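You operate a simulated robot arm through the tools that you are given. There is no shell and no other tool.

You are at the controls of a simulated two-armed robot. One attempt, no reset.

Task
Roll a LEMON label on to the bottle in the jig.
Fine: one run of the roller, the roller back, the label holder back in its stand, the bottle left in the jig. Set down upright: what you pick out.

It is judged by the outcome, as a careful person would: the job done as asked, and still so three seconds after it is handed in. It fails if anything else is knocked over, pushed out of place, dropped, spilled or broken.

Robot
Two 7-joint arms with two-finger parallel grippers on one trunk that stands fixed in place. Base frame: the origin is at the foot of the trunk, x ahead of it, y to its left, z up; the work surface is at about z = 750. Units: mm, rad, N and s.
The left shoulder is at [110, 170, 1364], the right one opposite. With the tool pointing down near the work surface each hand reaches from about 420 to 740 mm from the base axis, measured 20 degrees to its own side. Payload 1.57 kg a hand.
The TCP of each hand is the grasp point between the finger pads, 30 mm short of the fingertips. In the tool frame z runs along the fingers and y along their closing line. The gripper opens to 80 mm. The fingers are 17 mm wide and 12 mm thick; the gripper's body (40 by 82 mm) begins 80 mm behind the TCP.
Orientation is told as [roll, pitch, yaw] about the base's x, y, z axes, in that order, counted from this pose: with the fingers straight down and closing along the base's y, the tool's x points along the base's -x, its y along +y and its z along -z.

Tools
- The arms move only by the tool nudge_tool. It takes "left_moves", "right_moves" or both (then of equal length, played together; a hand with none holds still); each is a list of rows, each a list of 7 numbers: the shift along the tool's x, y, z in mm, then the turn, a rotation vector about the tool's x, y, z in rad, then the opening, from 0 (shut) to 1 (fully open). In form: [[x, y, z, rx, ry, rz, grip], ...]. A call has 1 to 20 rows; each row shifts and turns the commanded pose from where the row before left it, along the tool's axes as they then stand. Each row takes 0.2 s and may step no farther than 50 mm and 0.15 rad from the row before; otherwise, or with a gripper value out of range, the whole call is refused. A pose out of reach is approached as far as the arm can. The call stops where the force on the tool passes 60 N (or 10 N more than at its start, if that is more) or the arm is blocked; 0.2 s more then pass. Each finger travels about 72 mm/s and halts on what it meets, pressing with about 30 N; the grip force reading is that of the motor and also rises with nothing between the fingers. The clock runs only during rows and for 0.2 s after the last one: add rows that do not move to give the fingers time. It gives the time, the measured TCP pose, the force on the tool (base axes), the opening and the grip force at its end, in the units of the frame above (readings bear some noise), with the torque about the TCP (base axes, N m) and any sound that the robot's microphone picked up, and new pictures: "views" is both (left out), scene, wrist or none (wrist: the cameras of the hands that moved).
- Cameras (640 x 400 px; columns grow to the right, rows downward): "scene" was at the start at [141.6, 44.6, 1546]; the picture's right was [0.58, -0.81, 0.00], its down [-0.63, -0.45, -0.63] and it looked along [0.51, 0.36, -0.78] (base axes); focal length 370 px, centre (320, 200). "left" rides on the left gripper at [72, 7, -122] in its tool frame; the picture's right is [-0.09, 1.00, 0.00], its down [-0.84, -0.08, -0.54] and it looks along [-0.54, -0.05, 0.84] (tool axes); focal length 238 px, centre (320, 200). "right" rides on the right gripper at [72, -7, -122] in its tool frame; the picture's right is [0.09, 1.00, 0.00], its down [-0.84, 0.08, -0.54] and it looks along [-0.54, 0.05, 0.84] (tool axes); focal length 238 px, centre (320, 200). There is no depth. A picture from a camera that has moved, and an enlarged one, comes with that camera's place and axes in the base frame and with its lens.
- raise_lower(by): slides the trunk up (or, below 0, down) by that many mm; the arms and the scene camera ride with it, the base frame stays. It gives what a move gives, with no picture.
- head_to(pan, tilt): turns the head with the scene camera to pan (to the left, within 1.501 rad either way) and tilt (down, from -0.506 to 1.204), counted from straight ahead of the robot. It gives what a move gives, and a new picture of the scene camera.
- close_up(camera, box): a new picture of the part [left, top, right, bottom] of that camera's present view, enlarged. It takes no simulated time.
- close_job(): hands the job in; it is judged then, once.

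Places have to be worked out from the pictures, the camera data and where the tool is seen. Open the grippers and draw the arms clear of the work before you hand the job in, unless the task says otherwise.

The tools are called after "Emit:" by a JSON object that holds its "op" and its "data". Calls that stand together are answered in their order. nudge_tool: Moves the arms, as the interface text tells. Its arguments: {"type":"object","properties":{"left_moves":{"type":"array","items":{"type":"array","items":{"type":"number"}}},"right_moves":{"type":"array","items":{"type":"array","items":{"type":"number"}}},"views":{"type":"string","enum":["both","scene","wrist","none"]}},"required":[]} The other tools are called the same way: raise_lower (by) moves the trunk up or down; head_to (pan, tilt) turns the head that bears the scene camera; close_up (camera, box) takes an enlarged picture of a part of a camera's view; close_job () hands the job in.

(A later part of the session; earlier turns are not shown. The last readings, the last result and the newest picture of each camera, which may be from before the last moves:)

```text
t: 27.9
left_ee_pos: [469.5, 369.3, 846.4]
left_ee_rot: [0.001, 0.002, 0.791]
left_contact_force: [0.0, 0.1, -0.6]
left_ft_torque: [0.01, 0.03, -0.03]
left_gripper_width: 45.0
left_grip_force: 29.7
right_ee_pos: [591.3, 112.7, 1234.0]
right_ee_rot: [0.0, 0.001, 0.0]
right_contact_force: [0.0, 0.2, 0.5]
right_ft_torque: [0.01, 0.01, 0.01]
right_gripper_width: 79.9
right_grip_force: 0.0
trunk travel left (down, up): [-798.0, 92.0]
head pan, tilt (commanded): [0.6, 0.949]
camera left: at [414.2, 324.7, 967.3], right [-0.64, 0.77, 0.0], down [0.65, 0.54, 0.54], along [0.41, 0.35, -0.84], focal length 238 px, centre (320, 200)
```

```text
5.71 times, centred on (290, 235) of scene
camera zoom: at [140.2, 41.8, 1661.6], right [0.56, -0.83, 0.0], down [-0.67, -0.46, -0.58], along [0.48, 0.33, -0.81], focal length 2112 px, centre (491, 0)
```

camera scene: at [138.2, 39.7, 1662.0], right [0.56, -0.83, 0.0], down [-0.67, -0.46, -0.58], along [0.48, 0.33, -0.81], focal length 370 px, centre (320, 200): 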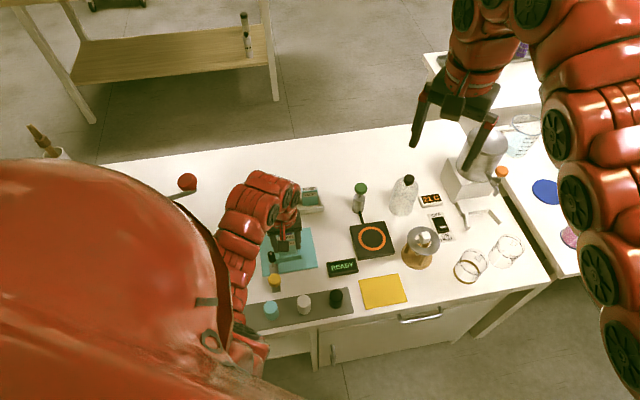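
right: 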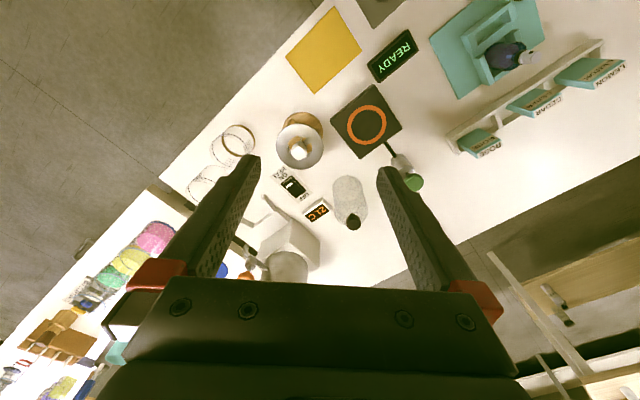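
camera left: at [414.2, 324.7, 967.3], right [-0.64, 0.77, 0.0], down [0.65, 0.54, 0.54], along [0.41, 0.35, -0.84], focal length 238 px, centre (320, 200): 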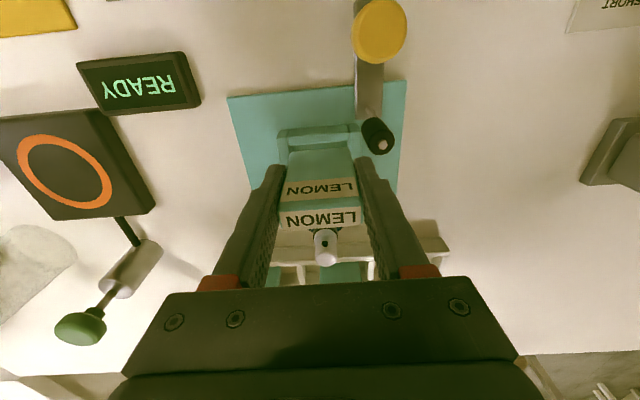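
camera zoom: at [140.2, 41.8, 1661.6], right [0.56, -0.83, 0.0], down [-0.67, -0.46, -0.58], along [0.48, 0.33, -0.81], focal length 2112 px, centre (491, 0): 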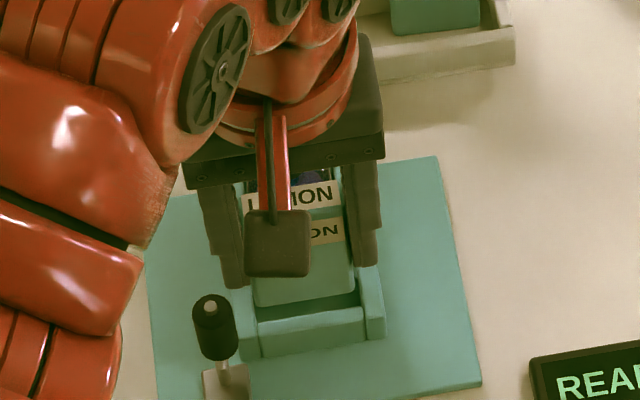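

The holder tilted slightly back in the grip (~0.06 rad) and slid up ~14 mm, consistent with its front bottom edge landing on the near wall. I'll counter-tilt the hand by 0.06 rad to make the holder vertical, then look again.

Emit:
{"op": "nudge_tool", "data": {"left_moves": [[0, 0, 0, 0, -0.06, 0, 0.4], [0, 0, 0, 0, 0, 0, 0.4]], "views": "wrist"}}

Emit:
{"op": "close_up", "data": {"camera": "left", "box": [275, 100, 365, 165]}}

Emit:
{"op": "close_up", "data": {"camera": "scene", "box": [270, 225, 310, 265]}}

```text
t: 28.5
left_ee_pos: [469.8, 369.5, 844.5]
left_ee_rot: [0.0, -0.059, 0.788]
left_contact_force: [-0.3, 1.0, -0.7]
left_ft_torque: [0.01, 0.04, 0.01]
left_gripper_width: 45.4
left_grip_force: 30.2
right_ee_pos: [592.0, 112.9, 1235.0]
right_ee_rot: [0.001, 0.001, 0.001]
right_contact_force: [0.1, 0.6, -0.1]
right_ft_torque: [-0.02, 0.01, 0.04]
right_gripper_width: 79.8
right_grip_force: 0.0
trunk travel left (down, up): [-798.0, 92.0]
head pan, tilt (commanded): [0.6, 0.949]
camera left: at [409.1, 319.5, 962.5], right [-0.64, 0.77, 0.01], down [0.62, 0.51, 0.59], along [0.45, 0.38, -0.81], focal length 238 px, centre (320, 200)
```

left: 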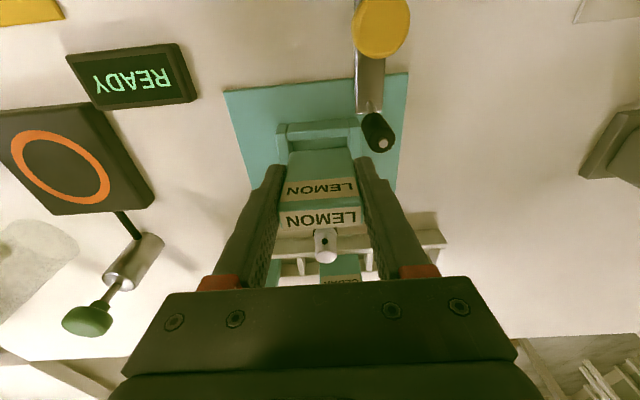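

```text
6.15 times, centred on (320, 132) of left
camera zoom: at [409.1, 319.5, 962.5], right [-0.64, 0.77, 0.01], down [0.62, 0.51, 0.59], along [0.45, 0.38, -0.81], focal length 1467 px, centre (320, 615)
```

zoom: 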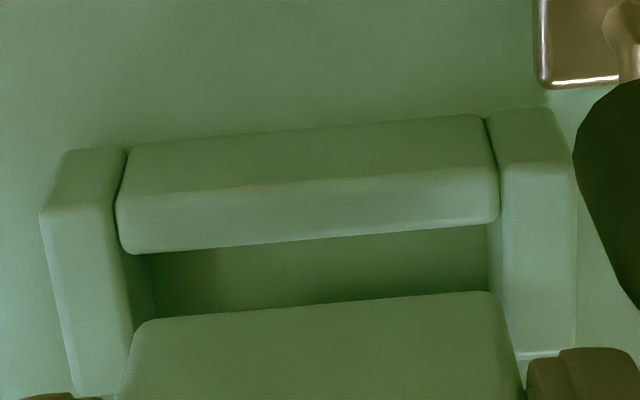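

```text
10.00 times, centred on (290, 245) of scene
camera zoom: at [140.4, 41.8, 1661.7], right [0.56, -0.83, 0.0], down [-0.67, -0.46, -0.58], along [0.48, 0.33, -0.81], focal length 3696 px, centre (620, -250)
```

zoom: 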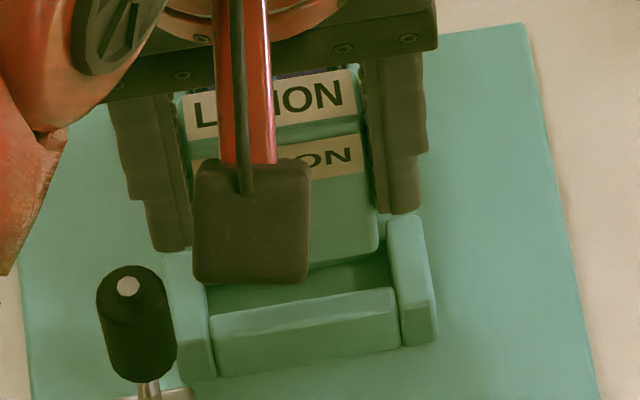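

Let me get the full holder in the wrist view to check it is now vertical and compare its faces with the slot walls.

Emit:
{"op": "close_up", "data": {"camera": "left", "box": [260, 110, 380, 235]}}

Emit:
{"op": "close_up", "data": {"camera": "left", "box": [270, 120, 330, 160]}}

Emit:
{"op": "close_up", "data": {"camera": "left", "box": [320, 115, 380, 155]}}

```text
3.20 times, centred on (320, 172) of left
camera zoom: at [409.1, 319.5, 962.5], right [-0.64, 0.77, 0.01], down [0.62, 0.51, 0.59], along [0.45, 0.38, -0.81], focal length 763 px, centre (320, 288)
```

zoom: 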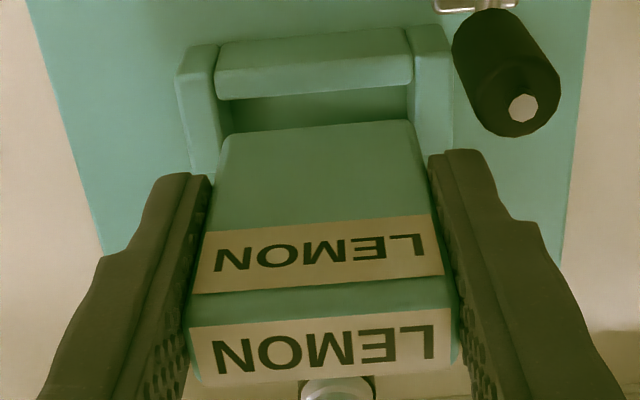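

```text
10.00 times, centred on (300, 140) of left
camera zoom: at [409.1, 319.5, 962.5], right [-0.64, 0.77, 0.01], down [0.62, 0.51, 0.59], along [0.45, 0.38, -0.81], focal length 2384 px, centre (520, 800)
```

zoom: 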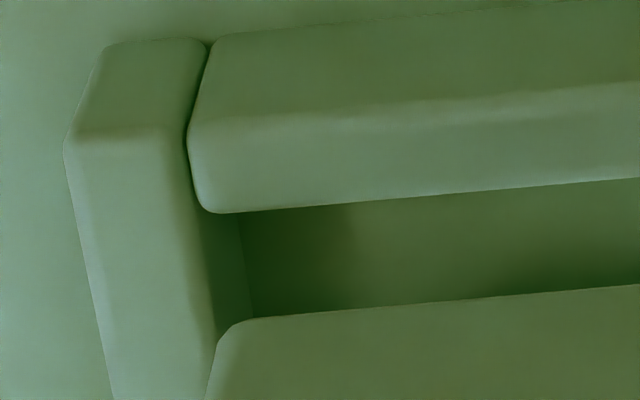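

```text
10.00 times, centred on (350, 135) of left
camera zoom: at [409.1, 319.5, 962.5], right [-0.64, 0.77, 0.01], down [0.62, 0.51, 0.59], along [0.45, 0.38, -0.81], focal length 2384 px, centre (20, 850)
```

zoom: 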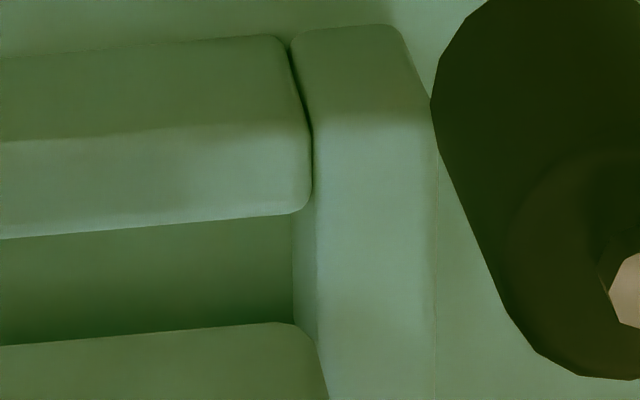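

After correction the holder is close to vertical and centred in the slot within ~1 mm in both directions (slot ≈16.5 × 48, holder ≈14.5 × 45). I'll lower gently in small steps and stop at first sign of load.

Emit:
{"op": "nudge_tool", "data": {"left_moves": [[0, 0, 6, 0, 0, 0, 0.4], [0, 0, 5, 0, 0, 0, 0.4], [0, 0, 0, 0, 0, 0, 0.4]], "views": "wrist"}}

Emit:
{"op": "close_up", "data": {"camera": "left", "box": [275, 100, 365, 165]}}

```text
t: 29.3
left_ee_pos: [470.2, 371.5, 834.4]
left_ee_rot: [0.0, -0.057, 0.787]
left_contact_force: [0.5, -0.1, -0.1]
left_ft_torque: [0.0, 0.01, -0.03]
left_gripper_width: 45.3
left_grip_force: 30.0
right_ee_pos: [591.6, 112.3, 1234.7]
right_ee_rot: [0.002, 0.0, 0.0]
right_contact_force: [0.9, -0.3, -0.3]
right_ft_torque: [-0.02, 0.01, -0.02]
right_gripper_width: 80.2
right_grip_force: 0.1
trunk travel left (down, up): [-798.0, 92.0]
head pan, tilt (commanded): [0.6, 0.949]
camera left: at [409.6, 319.4, 951.4], right [-0.64, 0.77, 0.01], down [0.62, 0.51, 0.59], along [0.45, 0.38, -0.81], focal length 238 px, centre (320, 200)
```

left: 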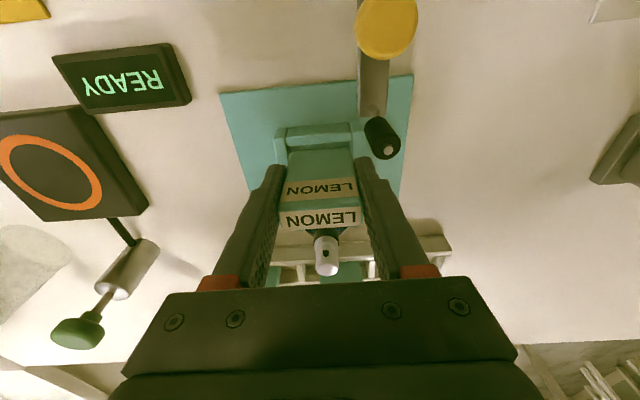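

```text
6.15 times, centred on (320, 132) of left
camera zoom: at [409.6, 319.4, 951.4], right [-0.64, 0.77, 0.01], down [0.62, 0.51, 0.59], along [0.45, 0.38, -0.81], focal length 1467 px, centre (320, 615)
```

zoom: 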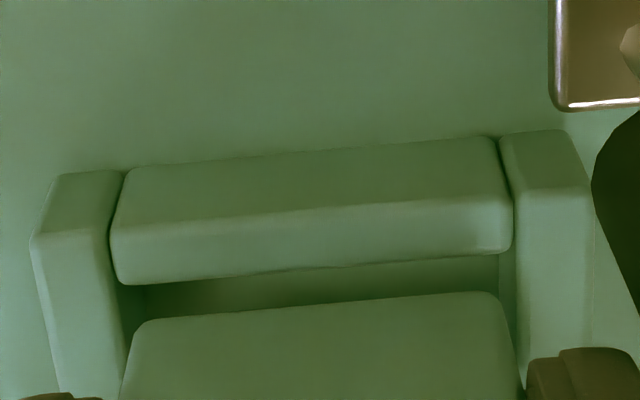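

No contact yet; by direct image comparison the front gap is ~3.7 mm, so there's likely too little behind. I'll shift 1.7 mm toward me and lower in 2 mm steps.

Emit:
{"op": "nudge_tool", "data": {"left_moves": [[1.7, 0, 0, 0, 0, 0, 0.4], [0, 0, 2, 0, 0, 0, 0.4], [0, 0, 2, 0, 0, 0, 0.4], [0, 0, 1.5, 0, 0, 0, 0.4], [0, 0, 0, 0, 0, 0, 0.4]], "views": "wrist"}}

Emit:
{"op": "close_up", "data": {"camera": "left", "box": [275, 100, 365, 165]}}

```text
t: 30.5
left_ee_pos: [467.7, 369.4, 829.7]
left_ee_rot: [0.0, -0.058, 0.785]
left_contact_force: [-1.0, 0.0, 0.0]
left_ft_torque: [-0.01, -0.04, 0.02]
left_gripper_width: 45.2
left_grip_force: 30.0
right_ee_pos: [590.9, 114.1, 1234.6]
right_ee_rot: [-0.001, 0.001, 0.002]
right_contact_force: [0.3, 0.5, 0.0]
right_ft_torque: [-0.02, 0.04, -0.04]
right_gripper_width: 79.9
right_grip_force: 0.1
trunk travel left (down, up): [-798.0, 92.0]
head pan, tilt (commanded): [0.6, 0.949]
camera left: at [408.1, 318.7, 946.4], right [-0.64, 0.77, 0.01], down [0.62, 0.51, 0.59], along [0.45, 0.38, -0.81], focal length 238 px, centre (320, 200)
```

left: 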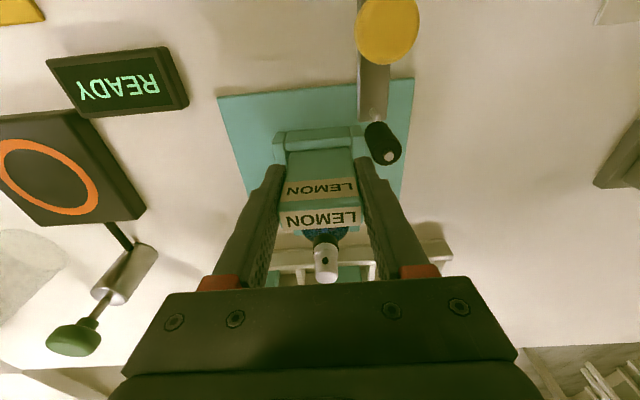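

```text
6.15 times, centred on (320, 132) of left
camera zoom: at [408.1, 318.7, 946.4], right [-0.64, 0.77, 0.01], down [0.62, 0.51, 0.59], along [0.45, 0.38, -0.81], focal length 1467 px, centre (320, 615)
```

zoom: 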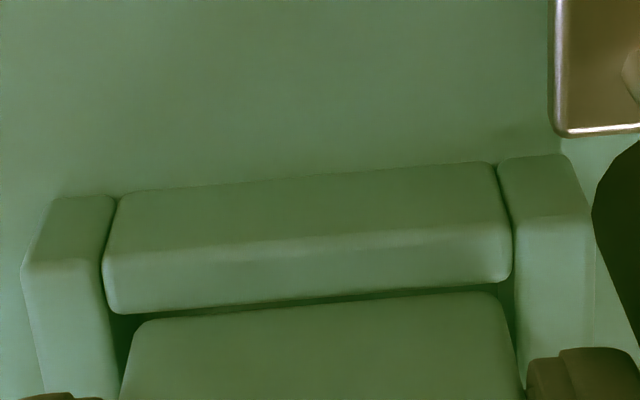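

Still no load at TCP 829.7, with the holder bottom now at about wall-top level and ~1.8 mm gap in front. Continuing down in 2 mm steps to ~819.

Emit:
{"op": "nudge_tool", "data": {"left_moves": [[0, 0, 2, 0, 0, 0, 0.4], [0, 0, 2, 0, 0, 0, 0.4], [0, 0, 2, 0, 0, 0, 0.4], [0, 0, 0, 0, 0, 0, 0.4]], "views": "wrist"}}

Emit:
{"op": "close_up", "data": {"camera": "left", "box": [275, 100, 365, 165]}}

```text
t: 31.5
left_ee_pos: [468.3, 370.4, 823.0]
left_ee_rot: [0.001, -0.06, 0.786]
left_contact_force: [0.0, -0.4, -0.7]
left_ft_torque: [0.0, 0.02, 0.01]
left_gripper_width: 45.2
left_grip_force: 29.8
right_ee_pos: [590.7, 113.1, 1235.0]
right_ee_rot: [0.0, -0.001, -0.001]
right_contact_force: [0.1, 0.6, 0.3]
right_ft_torque: [0.06, -0.02, 0.01]
right_gripper_width: 80.0
right_grip_force: 0.0
trunk travel left (down, up): [-798.0, 92.0]
head pan, tilt (commanded): [0.6, 0.949]
camera left: at [408.2, 319.5, 940.2], right [-0.64, 0.77, 0.01], down [0.62, 0.51, 0.59], along [0.45, 0.38, -0.81], focal length 238 px, centre (320, 200)
```

left: 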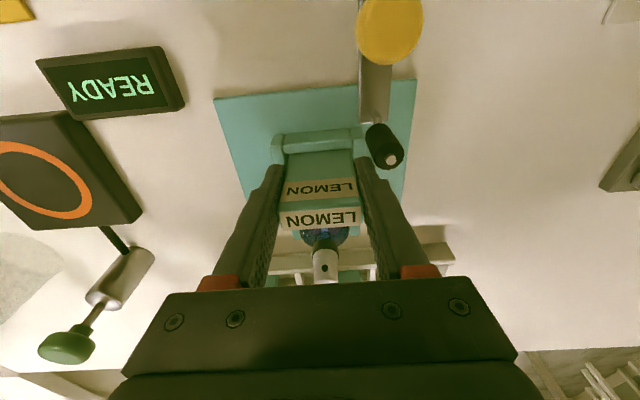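

```text
6.15 times, centred on (320, 132) of left
camera zoom: at [408.2, 319.5, 940.2], right [-0.64, 0.77, 0.01], down [0.62, 0.51, 0.59], along [0.45, 0.38, -0.81], focal length 1467 px, centre (320, 615)
```

zoom: 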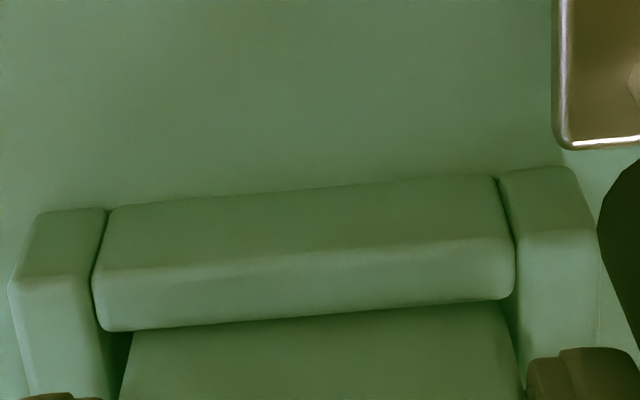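

It's in the slot without any load. Lowering 5 mm more — as far as the fingertips may go above the ears (≈783).

Emit:
{"op": "nudge_tool", "data": {"left_moves": [[0, 0, 2, 0, 0, 0, 0.4], [0, 0, 2, 0, 0, 0, 0.4], [0, 0, 1.5, 0, 0, 0, 0.4], [0, 0, 0, 0, 0, 0, 0.4]]}}

Emit:
{"op": "close_up", "data": {"camera": "scene", "box": [262, 215, 312, 275]}}

Emit:
{"op": "close_up", "data": {"camera": "left", "box": [260, 110, 380, 235]}}

```text
t: 32.5
left_ee_pos: [469.0, 370.3, 816.0]
left_ee_rot: [0.001, -0.059, 0.789]
left_contact_force: [0.0, 0.4, -0.9]
left_ft_torque: [0.01, -0.01, 0.02]
left_gripper_width: 44.9
left_grip_force: 29.6
right_ee_pos: [591.1, 113.1, 1234.2]
right_ee_rot: [0.0, 0.0, -0.001]
right_contact_force: [1.2, 0.7, 0.0]
right_ft_torque: [-0.03, -0.02, 0.02]
right_gripper_width: 80.0
right_grip_force: 0.1
trunk travel left (down, up): [-798.0, 92.0]
head pan, tilt (commanded): [0.6, 0.949]
camera scene: at [139.9, 41.5, 1661.7], right [0.56, -0.83, 0.0], down [-0.67, -0.46, -0.58], along [0.48, 0.33, -0.81], focal length 370 px, centre (320, 200)
camera left: at [407.8, 319.4, 934.7], right [-0.64, 0.77, 0.01], down [0.62, 0.52, 0.59], along [0.45, 0.38, -0.81], focal length 238 px, centre (320, 200)
```

scene: 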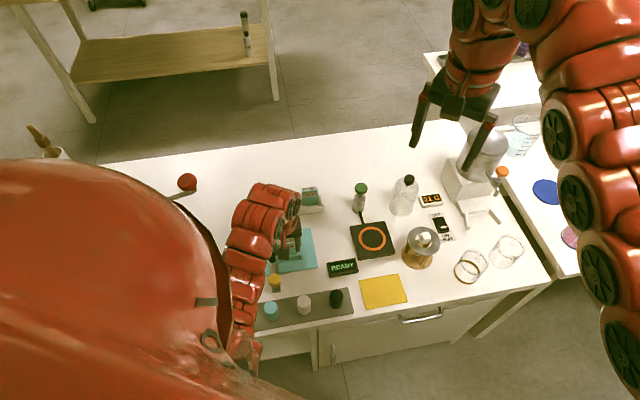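
left: 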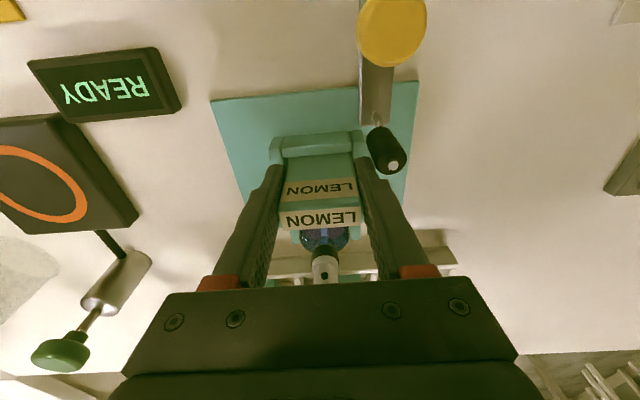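

```text
6.67 times, centred on (287, 245) of scene
camera zoom: at [139.9, 41.5, 1661.7], right [0.56, -0.83, 0.0], down [-0.67, -0.46, -0.58], along [0.48, 0.33, -0.81], focal length 2464 px, centre (540, -100)
```

zoom: 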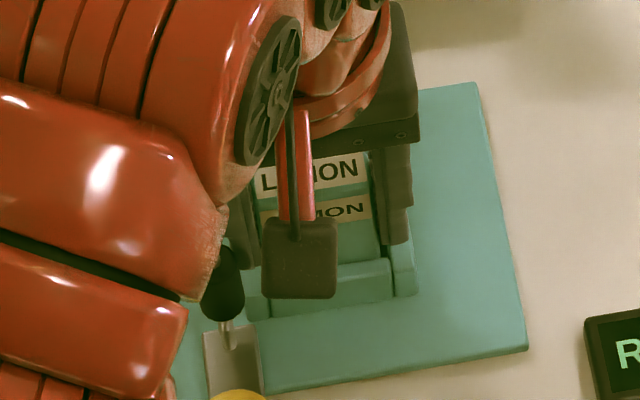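

```text
3.20 times, centred on (320, 172) of left
camera zoom: at [407.8, 319.4, 934.7], right [-0.64, 0.77, 0.01], down [0.62, 0.52, 0.59], along [0.45, 0.38, -0.81], focal length 763 px, centre (320, 288)
```

zoom: 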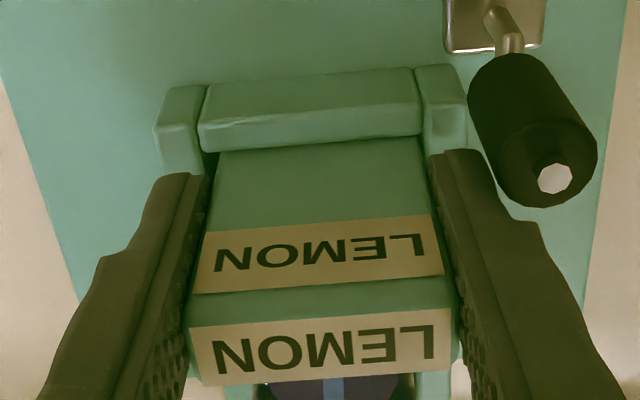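

No load at TCP ~817, so the holder bottom hangs ≈10 mm above the slot floor inside the slot. I'll ease the fingers open a little so it slides down guided by the walls.

Emit:
{"op": "nudge_tool", "data": {"left_moves": [[0, 0, 0, 0, 0, 0, 0.56], [0, 0, 0, 0, 0, 0, 0.57], [0, 0, 0, 0, 0, 0, 0.58], [0, 0, 0, 0, 0, 0, 0.6], [0, 0, 0, 0, 0, 0, 0.6]]}}

Emit:
{"op": "close_up", "data": {"camera": "left", "box": [260, 110, 380, 235]}}

Emit:
{"op": "close_up", "data": {"camera": "scene", "box": [262, 215, 312, 275]}}

```text
t: 33.7
left_ee_pos: [467.8, 369.9, 816.7]
left_ee_rot: [0.0, -0.06, 0.787]
left_contact_force: [0.0, 0.3, 0.1]
left_ft_torque: [0.01, -0.02, -0.04]
left_gripper_width: 48.2
left_grip_force: 0.0
right_ee_pos: [592.0, 113.7, 1235.7]
right_ee_rot: [0.0, -0.001, 0.002]
right_contact_force: [0.6, 0.0, -0.5]
right_ft_torque: [0.01, 0.03, 0.03]
right_gripper_width: 80.1
right_grip_force: 0.0
trunk travel left (down, up): [-798.0, 92.0]
head pan, tilt (commanded): [0.6, 0.949]
camera scene: at [139.9, 41.5, 1661.7], right [0.56, -0.83, 0.0], down [-0.67, -0.46, -0.58], along [0.48, 0.33, -0.81], focal length 370 px, centre (320, 200)
camera left: at [407.8, 319.3, 934.8], right [-0.64, 0.77, 0.01], down [0.62, 0.51, 0.59], along [0.45, 0.38, -0.81], focal length 238 px, centre (320, 200)
```

scene: 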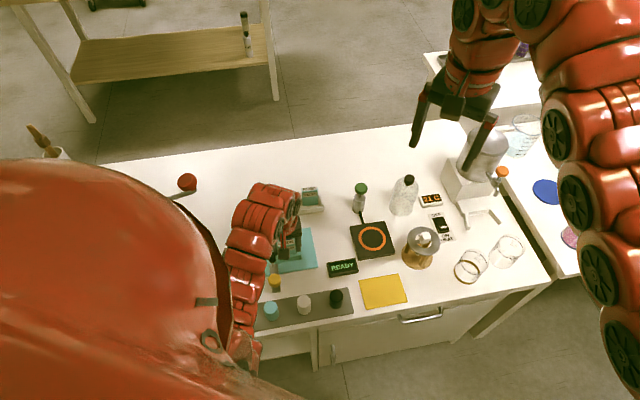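
left: 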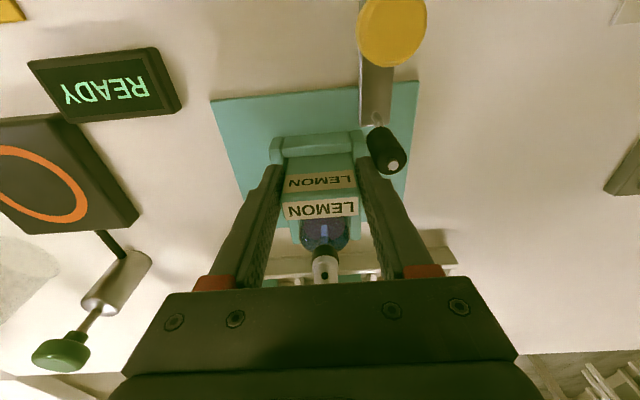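

```text
3.20 times, centred on (320, 172) of left
camera zoom: at [407.8, 319.3, 934.8], right [-0.64, 0.77, 0.01], down [0.62, 0.51, 0.59], along [0.45, 0.38, -0.81], focal length 763 px, centre (320, 288)
```

zoom: 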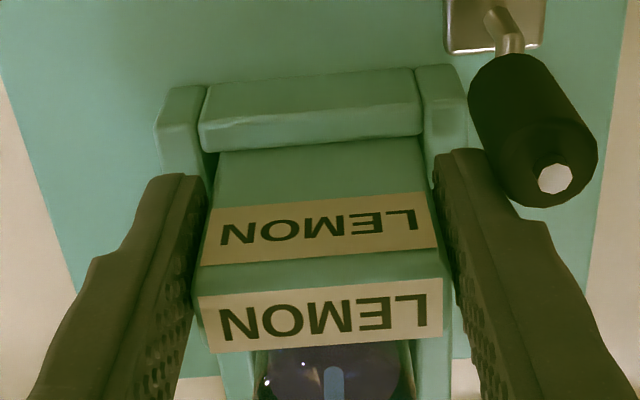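

```text
6.67 times, centred on (287, 245) of scene
camera zoom: at [139.9, 41.5, 1661.7], right [0.56, -0.83, 0.0], down [-0.67, -0.46, -0.58], along [0.48, 0.33, -0.81], focal length 2464 px, centre (540, -100)
```

zoom: 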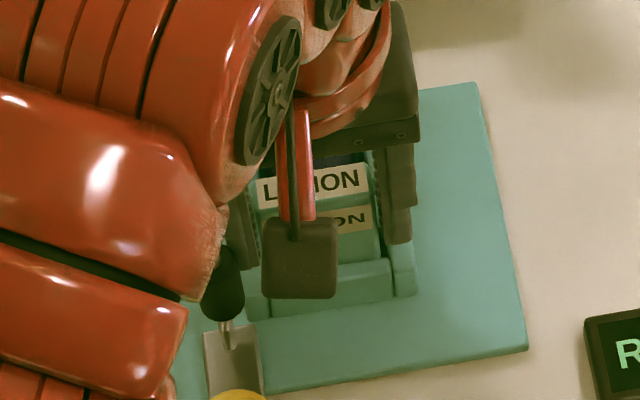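

The holder has slid down ~10 mm and sits in the slot, upright. Opening a little more and lifting the hand straight up clear of it.

Emit:
{"op": "nudge_tool", "data": {"left_moves": [[0, 0, 0, 0, 0, 0, 0.68], [0, 0, 0, 0, 0, 0, 0.68], [-0.6, 0, -10, 0, 0, 0, 0.68], [-0.9, 0, -15, 0, 0, 0, 0.68], [-0.9, 0, -15, 0, 0, 0, 0.68], [-0.9, 0, -15, 0, 0, 0, 0.68], [-0.9, 0, -15, 0, 0, 0, 0.68], [0, 0, -20, 0, 0.06, 0, 0.68], [0, 0, 0, 0, 0, 0, 0.68]]}}

Emit:
{"op": "close_up", "data": {"camera": "left", "box": [240, 40, 400, 200]}}

```text
t: 35.7
left_ee_pos: [467.6, 368.0, 908.5]
left_ee_rot: [0.0, 0.002, 0.788]
left_contact_force: [-0.5, 0.2, 0.6]
left_ft_torque: [0.02, -0.02, -0.01]
left_gripper_width: 54.5
left_grip_force: 0.1
right_ee_pos: [591.8, 113.4, 1235.0]
right_ee_rot: [-0.001, 0.002, -0.001]
right_contact_force: [0.3, -0.3, -0.6]
right_ft_torque: [-0.03, -0.01, -0.02]
right_gripper_width: 79.6
right_grip_force: 0.0
trunk travel left (down, up): [-798.0, 92.0]
head pan, tilt (commanded): [0.6, 0.949]
camera scene: at [139.7, 41.6, 1661.7], right [0.56, -0.83, 0.0], down [-0.67, -0.46, -0.58], along [0.48, 0.33, -0.81], focal length 370 px, centre (320, 200)
camera left: at [412.3, 322.7, 1029.4], right [-0.64, 0.77, 0.0], down [0.65, 0.54, 0.54], along [0.41, 0.35, -0.84], focal length 238 px, centre (320, 200)
```

scene: 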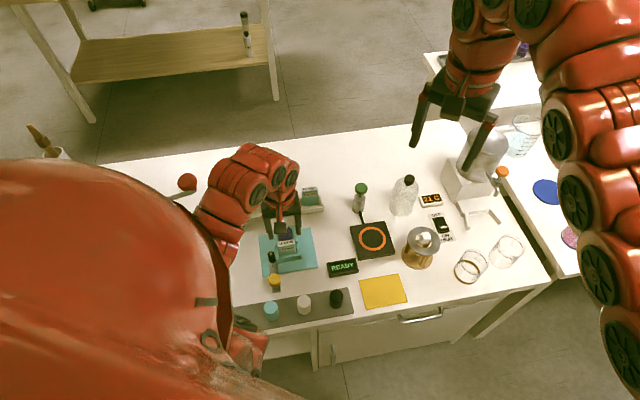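
left: 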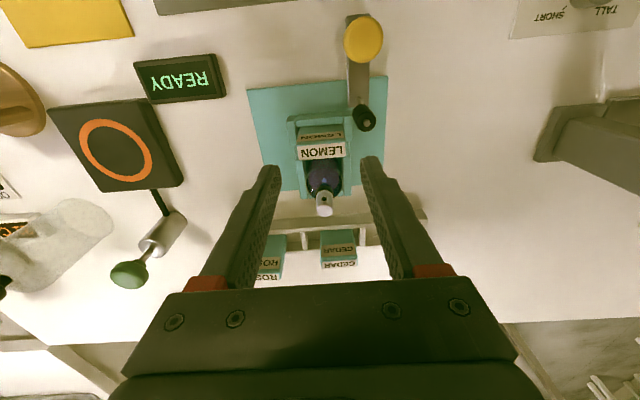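

```text
2.50 times, centred on (320, 120) of left
camera zoom: at [412.3, 322.7, 1029.4], right [-0.64, 0.77, 0.0], down [0.65, 0.54, 0.54], along [0.41, 0.35, -0.84], focal length 596 px, centre (320, 400)
```

zoom: 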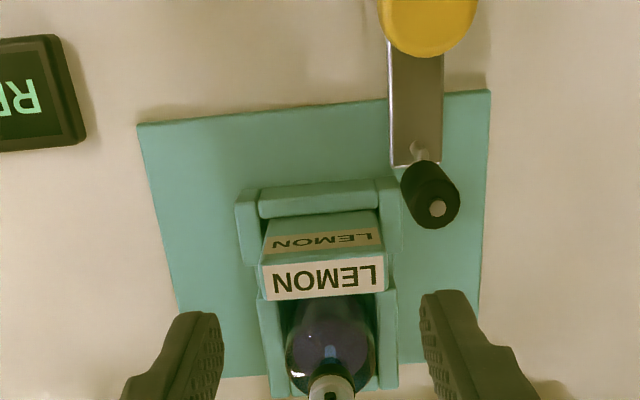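

The holder stays in the slot. Zooming to confirm it's seated upright, and to study the roller carriage from here.

Emit:
{"op": "close_up", "data": {"camera": "left", "box": [285, 75, 375, 170]}}

Emit:
{"op": "close_up", "data": {"camera": "scene", "box": [255, 215, 315, 300]}}

Emit:
{"op": "close_up", "data": {"camera": "left", "box": [320, 5, 400, 65]}}

```text
4.21 times, centred on (330, 122) of left
camera zoom: at [412.3, 322.7, 1029.4], right [-0.64, 0.77, 0.0], down [0.65, 0.54, 0.54], along [0.41, 0.35, -0.84], focal length 1004 px, centre (278, 526)
```

zoom: 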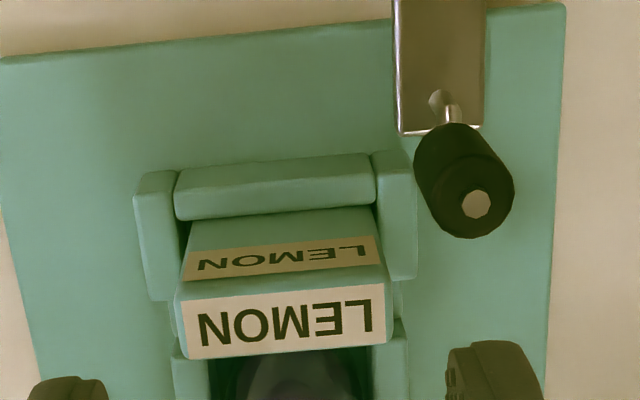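

```text
4.71 times, centred on (285, 258) of scene
camera zoom: at [139.7, 41.6, 1661.7], right [0.56, -0.83, 0.0], down [-0.67, -0.46, -0.58], along [0.48, 0.33, -0.81], focal length 1739 px, centre (485, -71)
```

zoom: 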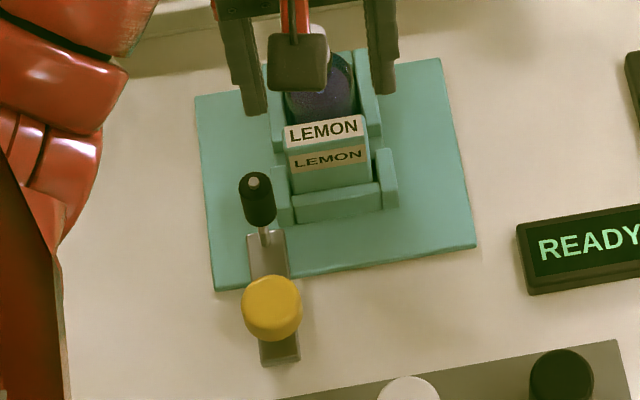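

```text
6.67 times, centred on (360, 35) of left
camera zoom: at [412.3, 322.7, 1029.4], right [-0.64, 0.77, 0.0], down [0.65, 0.54, 0.54], along [0.41, 0.35, -0.84], focal length 1589 px, centre (53, 1300)
```

zoom: 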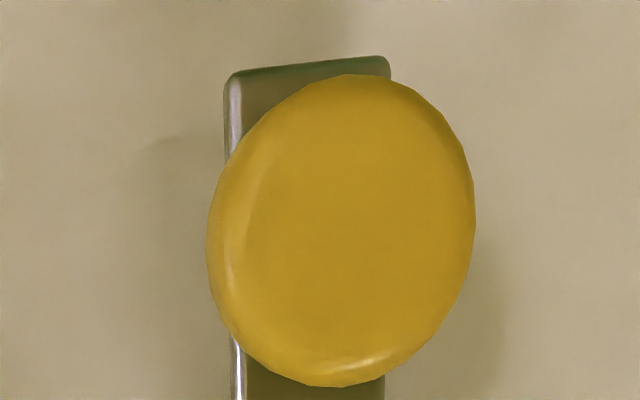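

LEMON's holder is seated upright. The yellow knob triangulates to f ≈ 517, r ≈ 28.6 (x 386, y 345), top z ≈ 807, Ø ≈ 30. I'll move high above the knob first and check the arm.

Emit:
{"op": "nudge_tool", "data": {"left_moves": [[25, 14, 0, 0, 0, 0, 0.75], [25, 14, 0, 0, 0, 0, 0.75], [25, 13.6, 0, 0, 0, 0, 0.75], [0, 0, 0, 0, 0, 0, 0.75]]}}

Emit:
{"op": "close_up", "data": {"camera": "left", "box": [250, 60, 400, 220]}}

Emit:
{"op": "close_up", "data": {"camera": "scene", "box": [150, 130, 350, 330]}}

```text
t: 36.7
left_ee_pos: [384.0, 345.2, 908.3]
left_ee_rot: [0.001, 0.002, 0.789]
left_contact_force: [-0.9, 0.8, 0.2]
left_ft_torque: [0.04, -0.02, 0.02]
left_gripper_width: 60.0
left_grip_force: 0.1
right_ee_pos: [591.7, 113.4, 1235.0]
right_ee_rot: [0.0, 0.001, -0.001]
right_contact_force: [0.6, -0.3, 0.2]
right_ft_torque: [0.04, -0.05, 0.01]
right_gripper_width: 80.0
right_grip_force: 0.1
trunk travel left (down, up): [-798.0, 92.0]
head pan, tilt (commanded): [0.6, 0.949]
camera scene: at [140.3, 41.6, 1661.7], right [0.56, -0.83, 0.0], down [-0.67, -0.46, -0.58], along [0.48, 0.33, -0.81], focal length 370 px, centre (320, 200)
camera left: at [329.9, 299.4, 1029.2], right [-0.64, 0.77, 0.0], down [0.65, 0.54, 0.54], along [0.42, 0.35, -0.84], focal length 238 px, centre (320, 200)
```

scene: 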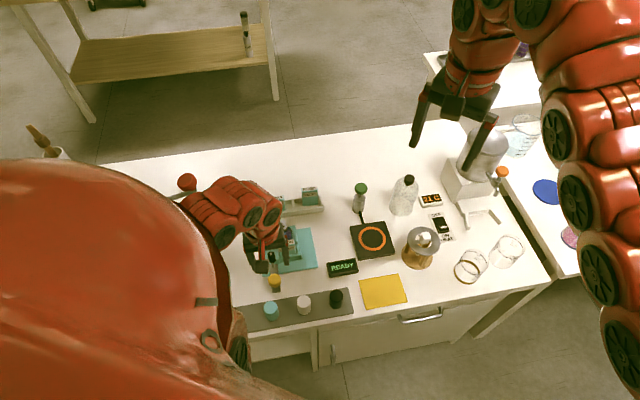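
left: 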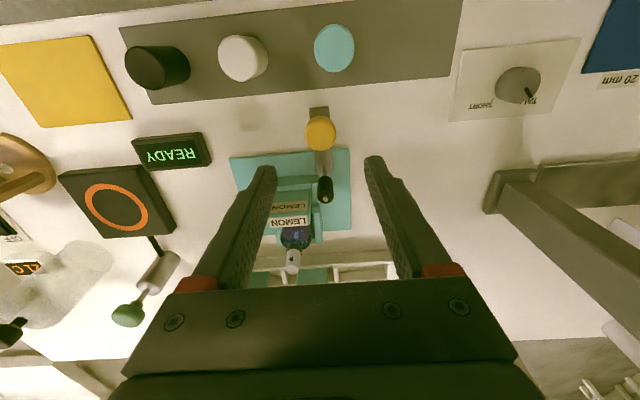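

```text
2.50 times, centred on (325, 140) of left
camera zoom: at [329.9, 299.4, 1029.2], right [-0.64, 0.77, 0.0], down [0.65, 0.54, 0.54], along [0.42, 0.35, -0.84], focal length 596 px, centre (308, 350)
```

zoom: 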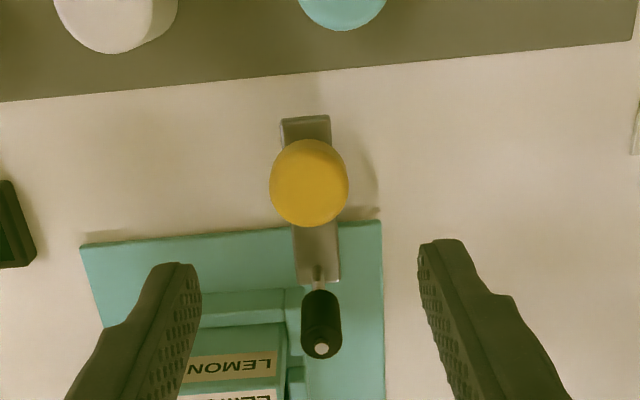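

```text
2.00 times, centred on (250, 230) of scene
camera zoom: at [140.3, 41.6, 1661.7], right [0.56, -0.83, 0.0], down [-0.67, -0.46, -0.58], along [0.48, 0.33, -0.81], focal length 739 px, centre (460, 140)
```

zoom: 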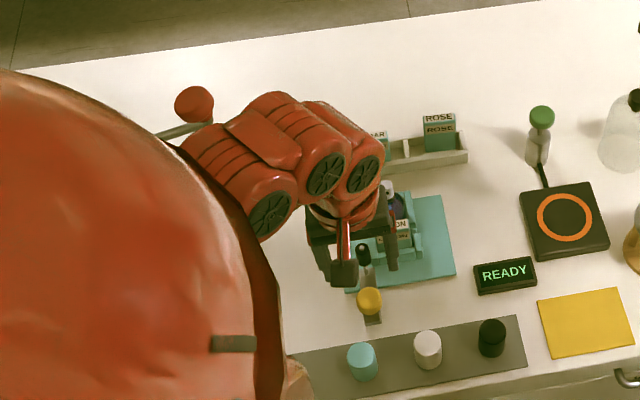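

The hand is above the knob; the elbow has swung left, near the red ball in the picture. Checking that clearance closely before lowering.

Emit:
{"op": "close_up", "data": {"camera": "scene", "box": [160, 160, 260, 240]}}

Emit:
{"op": "head_to", "data": {"pan": 0.95, "tilt": 0.8}}

```text
5.00 times, centred on (210, 200) of scene
camera zoom: at [140.3, 41.6, 1661.7], right [0.56, -0.83, 0.0], down [-0.67, -0.46, -0.58], along [0.48, 0.33, -0.81], focal length 1848 px, centre (870, 200)
```

zoom: 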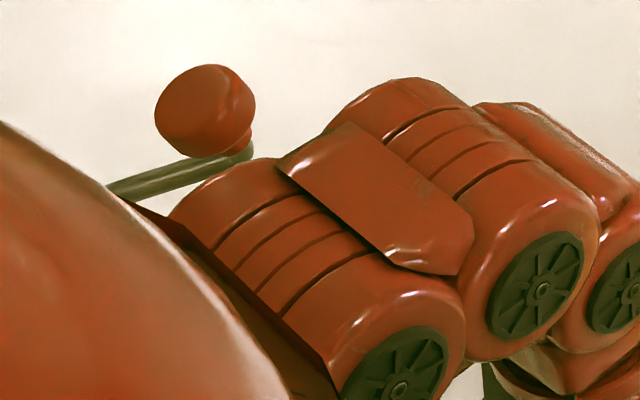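

```text
t: 37.5
left_ee_pos: [383.8, 345.3, 907.5]
left_ee_rot: [0.001, 0.0, 0.789]
left_contact_force: [-0.8, 0.3, 0.0]
left_ft_torque: [0.0, -0.01, 0.0]
left_gripper_width: 60.4
left_grip_force: 0.0
right_ee_pos: [590.9, 113.7, 1234.8]
right_ee_rot: [0.0, 0.0, 0.0]
right_contact_force: [-0.6, 0.0, 0.4]
right_ft_torque: [0.02, 0.02, 0.0]
right_gripper_width: 80.0
right_grip_force: 0.1
trunk travel left (down, up): [-798.0, 92.0]
head pan, tilt (commanded): [0.949, 0.799]
camera scene: at [126.8, 65.9, 1673.3], right [0.81, -0.58, 0.0], down [-0.42, -0.58, -0.7], along [0.41, 0.57, -0.72], focal length 370 px, centre (320, 200)
```

scene: 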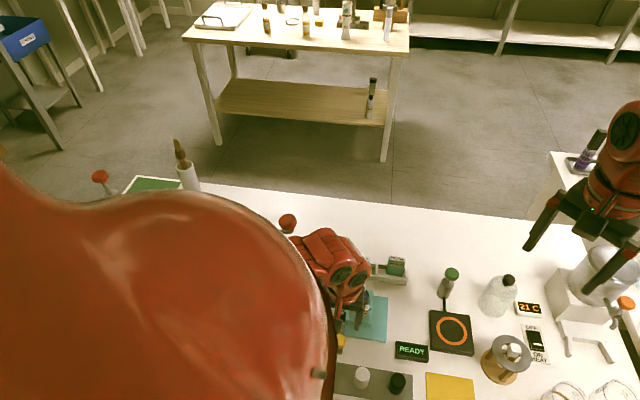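

The arm's joints appear clearly nearer the camera (~110 mm above the ball's depth), so there's room. I'll align over the knob using the wrist view and lower partway to z ≈ 850.

Emit:
{"op": "nudge_tool", "data": {"left_moves": [[0, 0, 15, 0, 0, 0, 0.75], [0, 0, 15, 0, 0, 0, 0.75], [0, 0, 15, 0, 0, 0, 0.75], [0, 0, 13, 0, 0, 0, 0.75], [0, 0, 0, 0, 0, 0, 0.75]]}}

Emit:
{"op": "close_up", "data": {"camera": "left", "box": [240, 80, 400, 220]}}

Emit:
{"op": "close_up", "data": {"camera": "scene", "box": [240, 180, 400, 330]}}

```text
t: 38.7
left_ee_pos: [385.6, 344.6, 851.0]
left_ee_rot: [0.001, -0.001, 0.787]
left_contact_force: [0.0, 0.5, 0.5]
left_ft_torque: [0.0, 0.0, 0.01]
left_gripper_width: 60.1
left_grip_force: 0.0
right_ee_pos: [591.2, 112.6, 1234.7]
right_ee_rot: [0.0, 0.002, -0.001]
right_contact_force: [-0.7, 0.1, 0.1]
right_ft_torque: [-0.01, 0.01, 0.0]
right_gripper_width: 80.2
right_grip_force: 0.1
trunk travel left (down, up): [-798.0, 92.0]
head pan, tilt (commanded): [0.949, 0.799]
camera scene: at [126.7, 66.0, 1673.3], right [0.81, -0.58, 0.0], down [-0.42, -0.58, -0.7], along [0.41, 0.57, -0.72], focal length 370 px, centre (320, 200)
camera left: at [330.4, 298.3, 971.7], right [-0.64, 0.77, 0.0], down [0.65, 0.54, 0.54], along [0.42, 0.35, -0.84], focal length 238 px, centre (320, 200)
```

scene: 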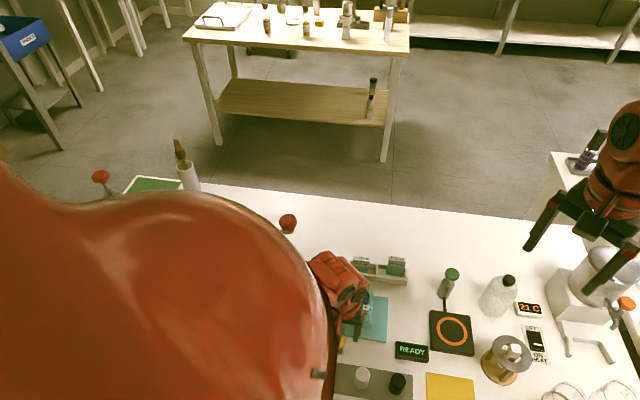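
left: 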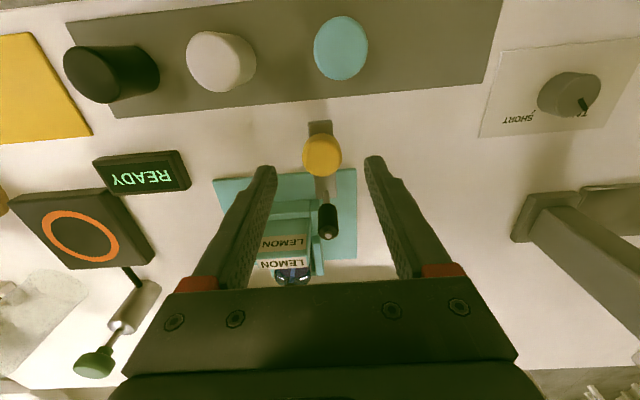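

```text
2.86 times, centred on (320, 150) of left
camera zoom: at [330.4, 298.3, 971.7], right [-0.64, 0.77, 0.0], down [0.65, 0.54, 0.54], along [0.42, 0.35, -0.84], focal length 681 px, centre (320, 343)
```

zoom: 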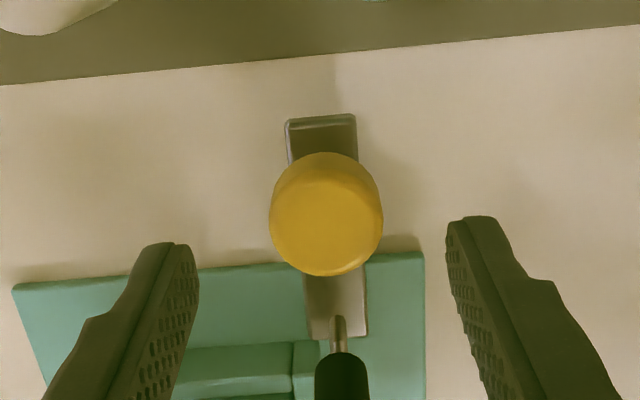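

```text
2.67 times, centred on (320, 255) of scene
camera zoom: at [126.7, 66.0, 1673.3], right [0.81, -0.58, 0.0], down [-0.42, -0.58, -0.7], along [0.41, 0.57, -0.72], focal length 986 px, centre (320, 53)
```

zoom: 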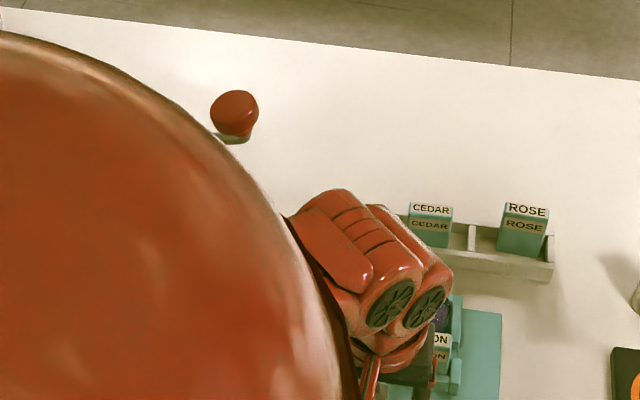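

The arm is now well away from the ball. The knob is ~2.4 mm to the left of and ~2.5 mm nearer than the TCP; correcting and lowering to z ≈ 815.

Emit:
{"op": "nudge_tool", "data": {"left_moves": [[2.5, 2.4, 10, 0, 0, 0, 0.75], [0, 0, 13, 0, 0, 0, 0.75], [0, 0, 12, 0, 0, 0, 0.75], [0, 0, 0, 0, 0, 0, 0.75]], "views": "wrist"}}

Emit:
{"op": "close_up", "data": {"camera": "left", "box": [240, 90, 400, 230]}}

Emit:
{"op": "head_to", "data": {"pan": 0.65, "tilt": 0.95}}

Emit:
{"op": "close_up", "data": {"camera": "scene", "box": [230, 180, 330, 300]}}

```text
t: 39.7
left_ee_pos: [381.6, 345.4, 815.0]
left_ee_rot: [0.0, -0.001, 0.787]
left_contact_force: [-0.2, 0.0, -0.7]
left_ft_torque: [0.0, -0.01, 0.03]
left_gripper_width: 60.1
left_grip_force: 0.1
right_ee_pos: [591.0, 112.2, 1234.9]
right_ee_rot: [0.0, 0.0, 0.0]
right_contact_force: [1.0, 0.1, -0.5]
right_ft_torque: [-0.04, -0.01, -0.02]
right_gripper_width: 80.1
right_grip_force: 0.0
trunk travel left (down, up): [-798.0, 92.0]
head pan, tilt (commanded): [0.949, 0.799]
camera left: at [327.4, 299.2, 936.2], right [-0.64, 0.77, 0.0], down [0.65, 0.54, 0.54], along [0.42, 0.35, -0.84], focal length 238 px, centre (320, 200)
```

left: 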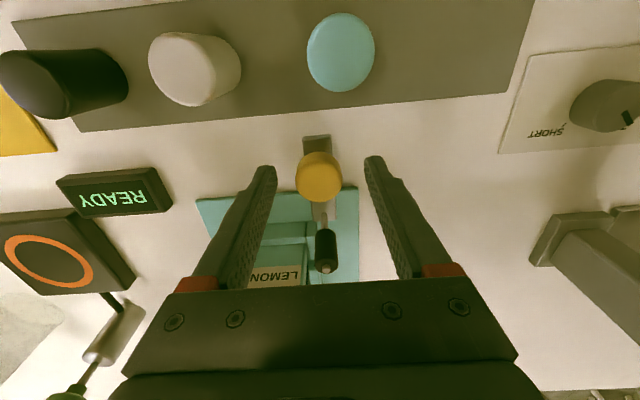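

```text
2.86 times, centred on (320, 160) of left
camera zoom: at [327.4, 299.2, 936.2], right [-0.64, 0.77, 0.0], down [0.65, 0.54, 0.54], along [0.42, 0.35, -0.84], focal length 681 px, centre (320, 314)
```

zoom: 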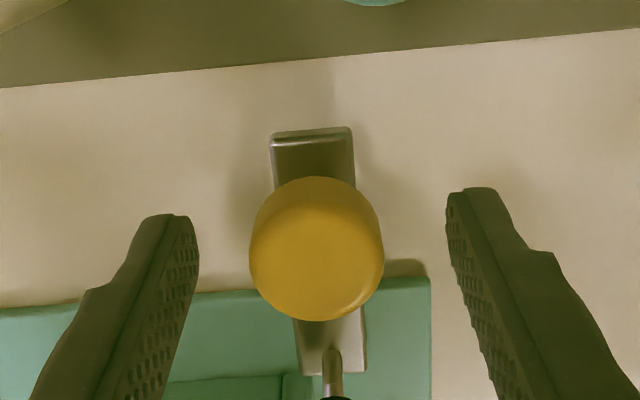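

```text
t: 40.5
left_ee_pos: [383.0, 344.8, 814.6]
left_ee_rot: [0.001, -0.001, 0.787]
left_contact_force: [-0.3, 0.6, -0.1]
left_ft_torque: [-0.03, 0.04, 0.0]
left_gripper_width: 59.8
left_grip_force: 0.1
right_ee_pos: [590.9, 113.3, 1235.0]
right_ee_rot: [0.0, 0.001, 0.0]
right_contact_force: [0.2, 0.9, 0.7]
right_ft_torque: [0.0, 0.0, 0.02]
right_gripper_width: 79.8
right_grip_force: 0.0
trunk travel left (down, up): [-798.0, 92.0]
head pan, tilt (commanded): [0.649, 0.949]
camera scene: at [137.8, 44.5, 1661.8], right [0.61, -0.8, 0.0], down [-0.65, -0.49, -0.58], along [0.46, 0.35, -0.81], focal length 370 px, centre (320, 200)
```

scene: 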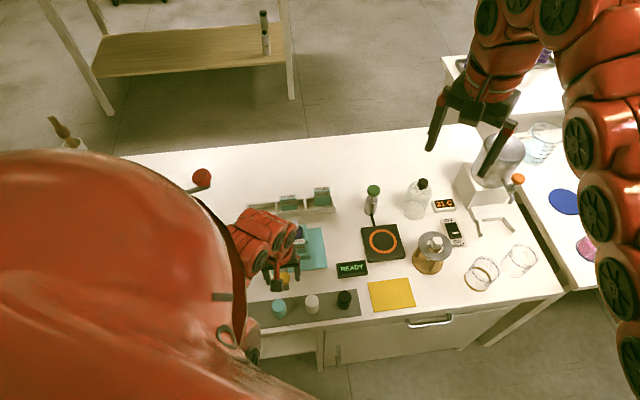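

```text
3.33 times, centred on (280, 240) of scene
camera zoom: at [137.8, 44.5, 1661.8], right [0.61, -0.8, 0.0], down [-0.65, -0.49, -0.58], along [0.46, 0.35, -0.81], focal length 1232 px, centre (453, 67)
```

zoom: 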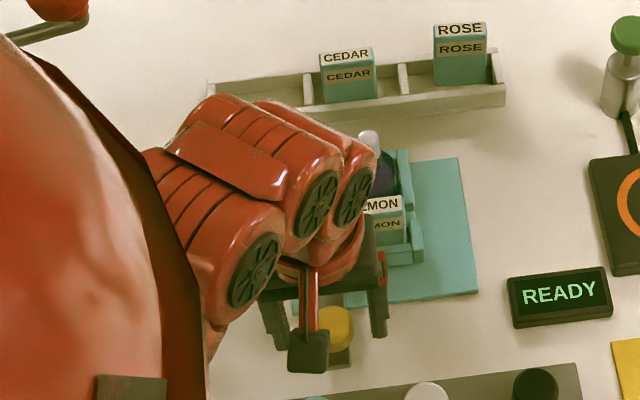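

The knob is centred between the fingers in r. Moving 2 mm nearer and lowering to z ≈ 800 (tips at 770, above table and beside the strip).

Emit:
{"op": "nudge_tool", "data": {"left_moves": [[2, 0, 5, 0, 0, 0, 0.75], [0, 0, 5, 0, 0, 0, 0.75], [0, 0, 4, 0, 0, 0, 0.75], [0, 0, 0, 0, 0, 0, 0.75]], "views": "wrist"}}

Emit:
{"op": "close_up", "data": {"camera": "left", "box": [240, 90, 400, 230]}}

```text
t: 41.5
left_ee_pos: [380.5, 344.6, 800.5]
left_ee_rot: [0.0, -0.001, 0.789]
left_contact_force: [0.5, 0.3, -0.3]
left_ft_torque: [0.0, 0.01, -0.01]
left_gripper_width: 59.9
left_grip_force: 0.0
right_ee_pos: [591.7, 113.3, 1234.4]
right_ee_rot: [0.001, 0.002, 0.002]
right_contact_force: [0.1, -0.2, 0.2]
right_ft_torque: [0.03, -0.01, 0.01]
right_gripper_width: 80.1
right_grip_force: 0.0
trunk travel left (down, up): [-798.0, 92.0]
head pan, tilt (commanded): [0.649, 0.949]
camera left: at [326.0, 298.3, 922.1], right [-0.64, 0.77, 0.0], down [0.65, 0.54, 0.54], along [0.42, 0.35, -0.84], focal length 238 px, centre (320, 200)
```

left: 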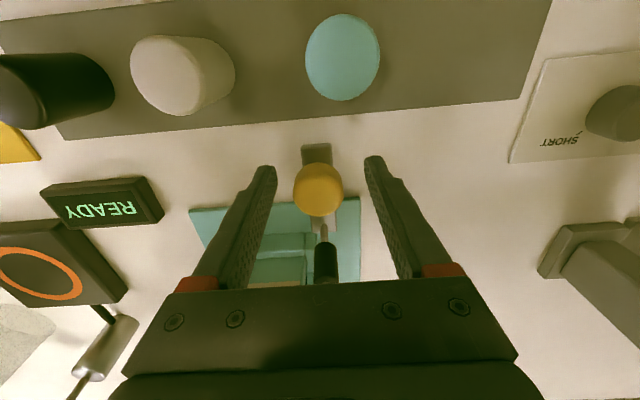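

```text
2.86 times, centred on (320, 160) of left
camera zoom: at [326.0, 298.3, 922.1], right [-0.64, 0.77, 0.0], down [0.65, 0.54, 0.54], along [0.42, 0.35, -0.84], focal length 681 px, centre (320, 314)
```

zoom: 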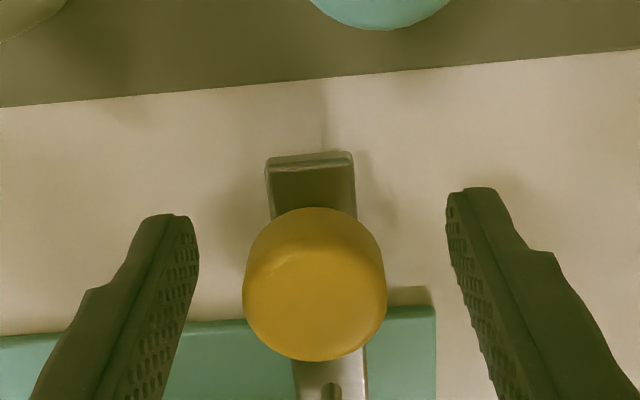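

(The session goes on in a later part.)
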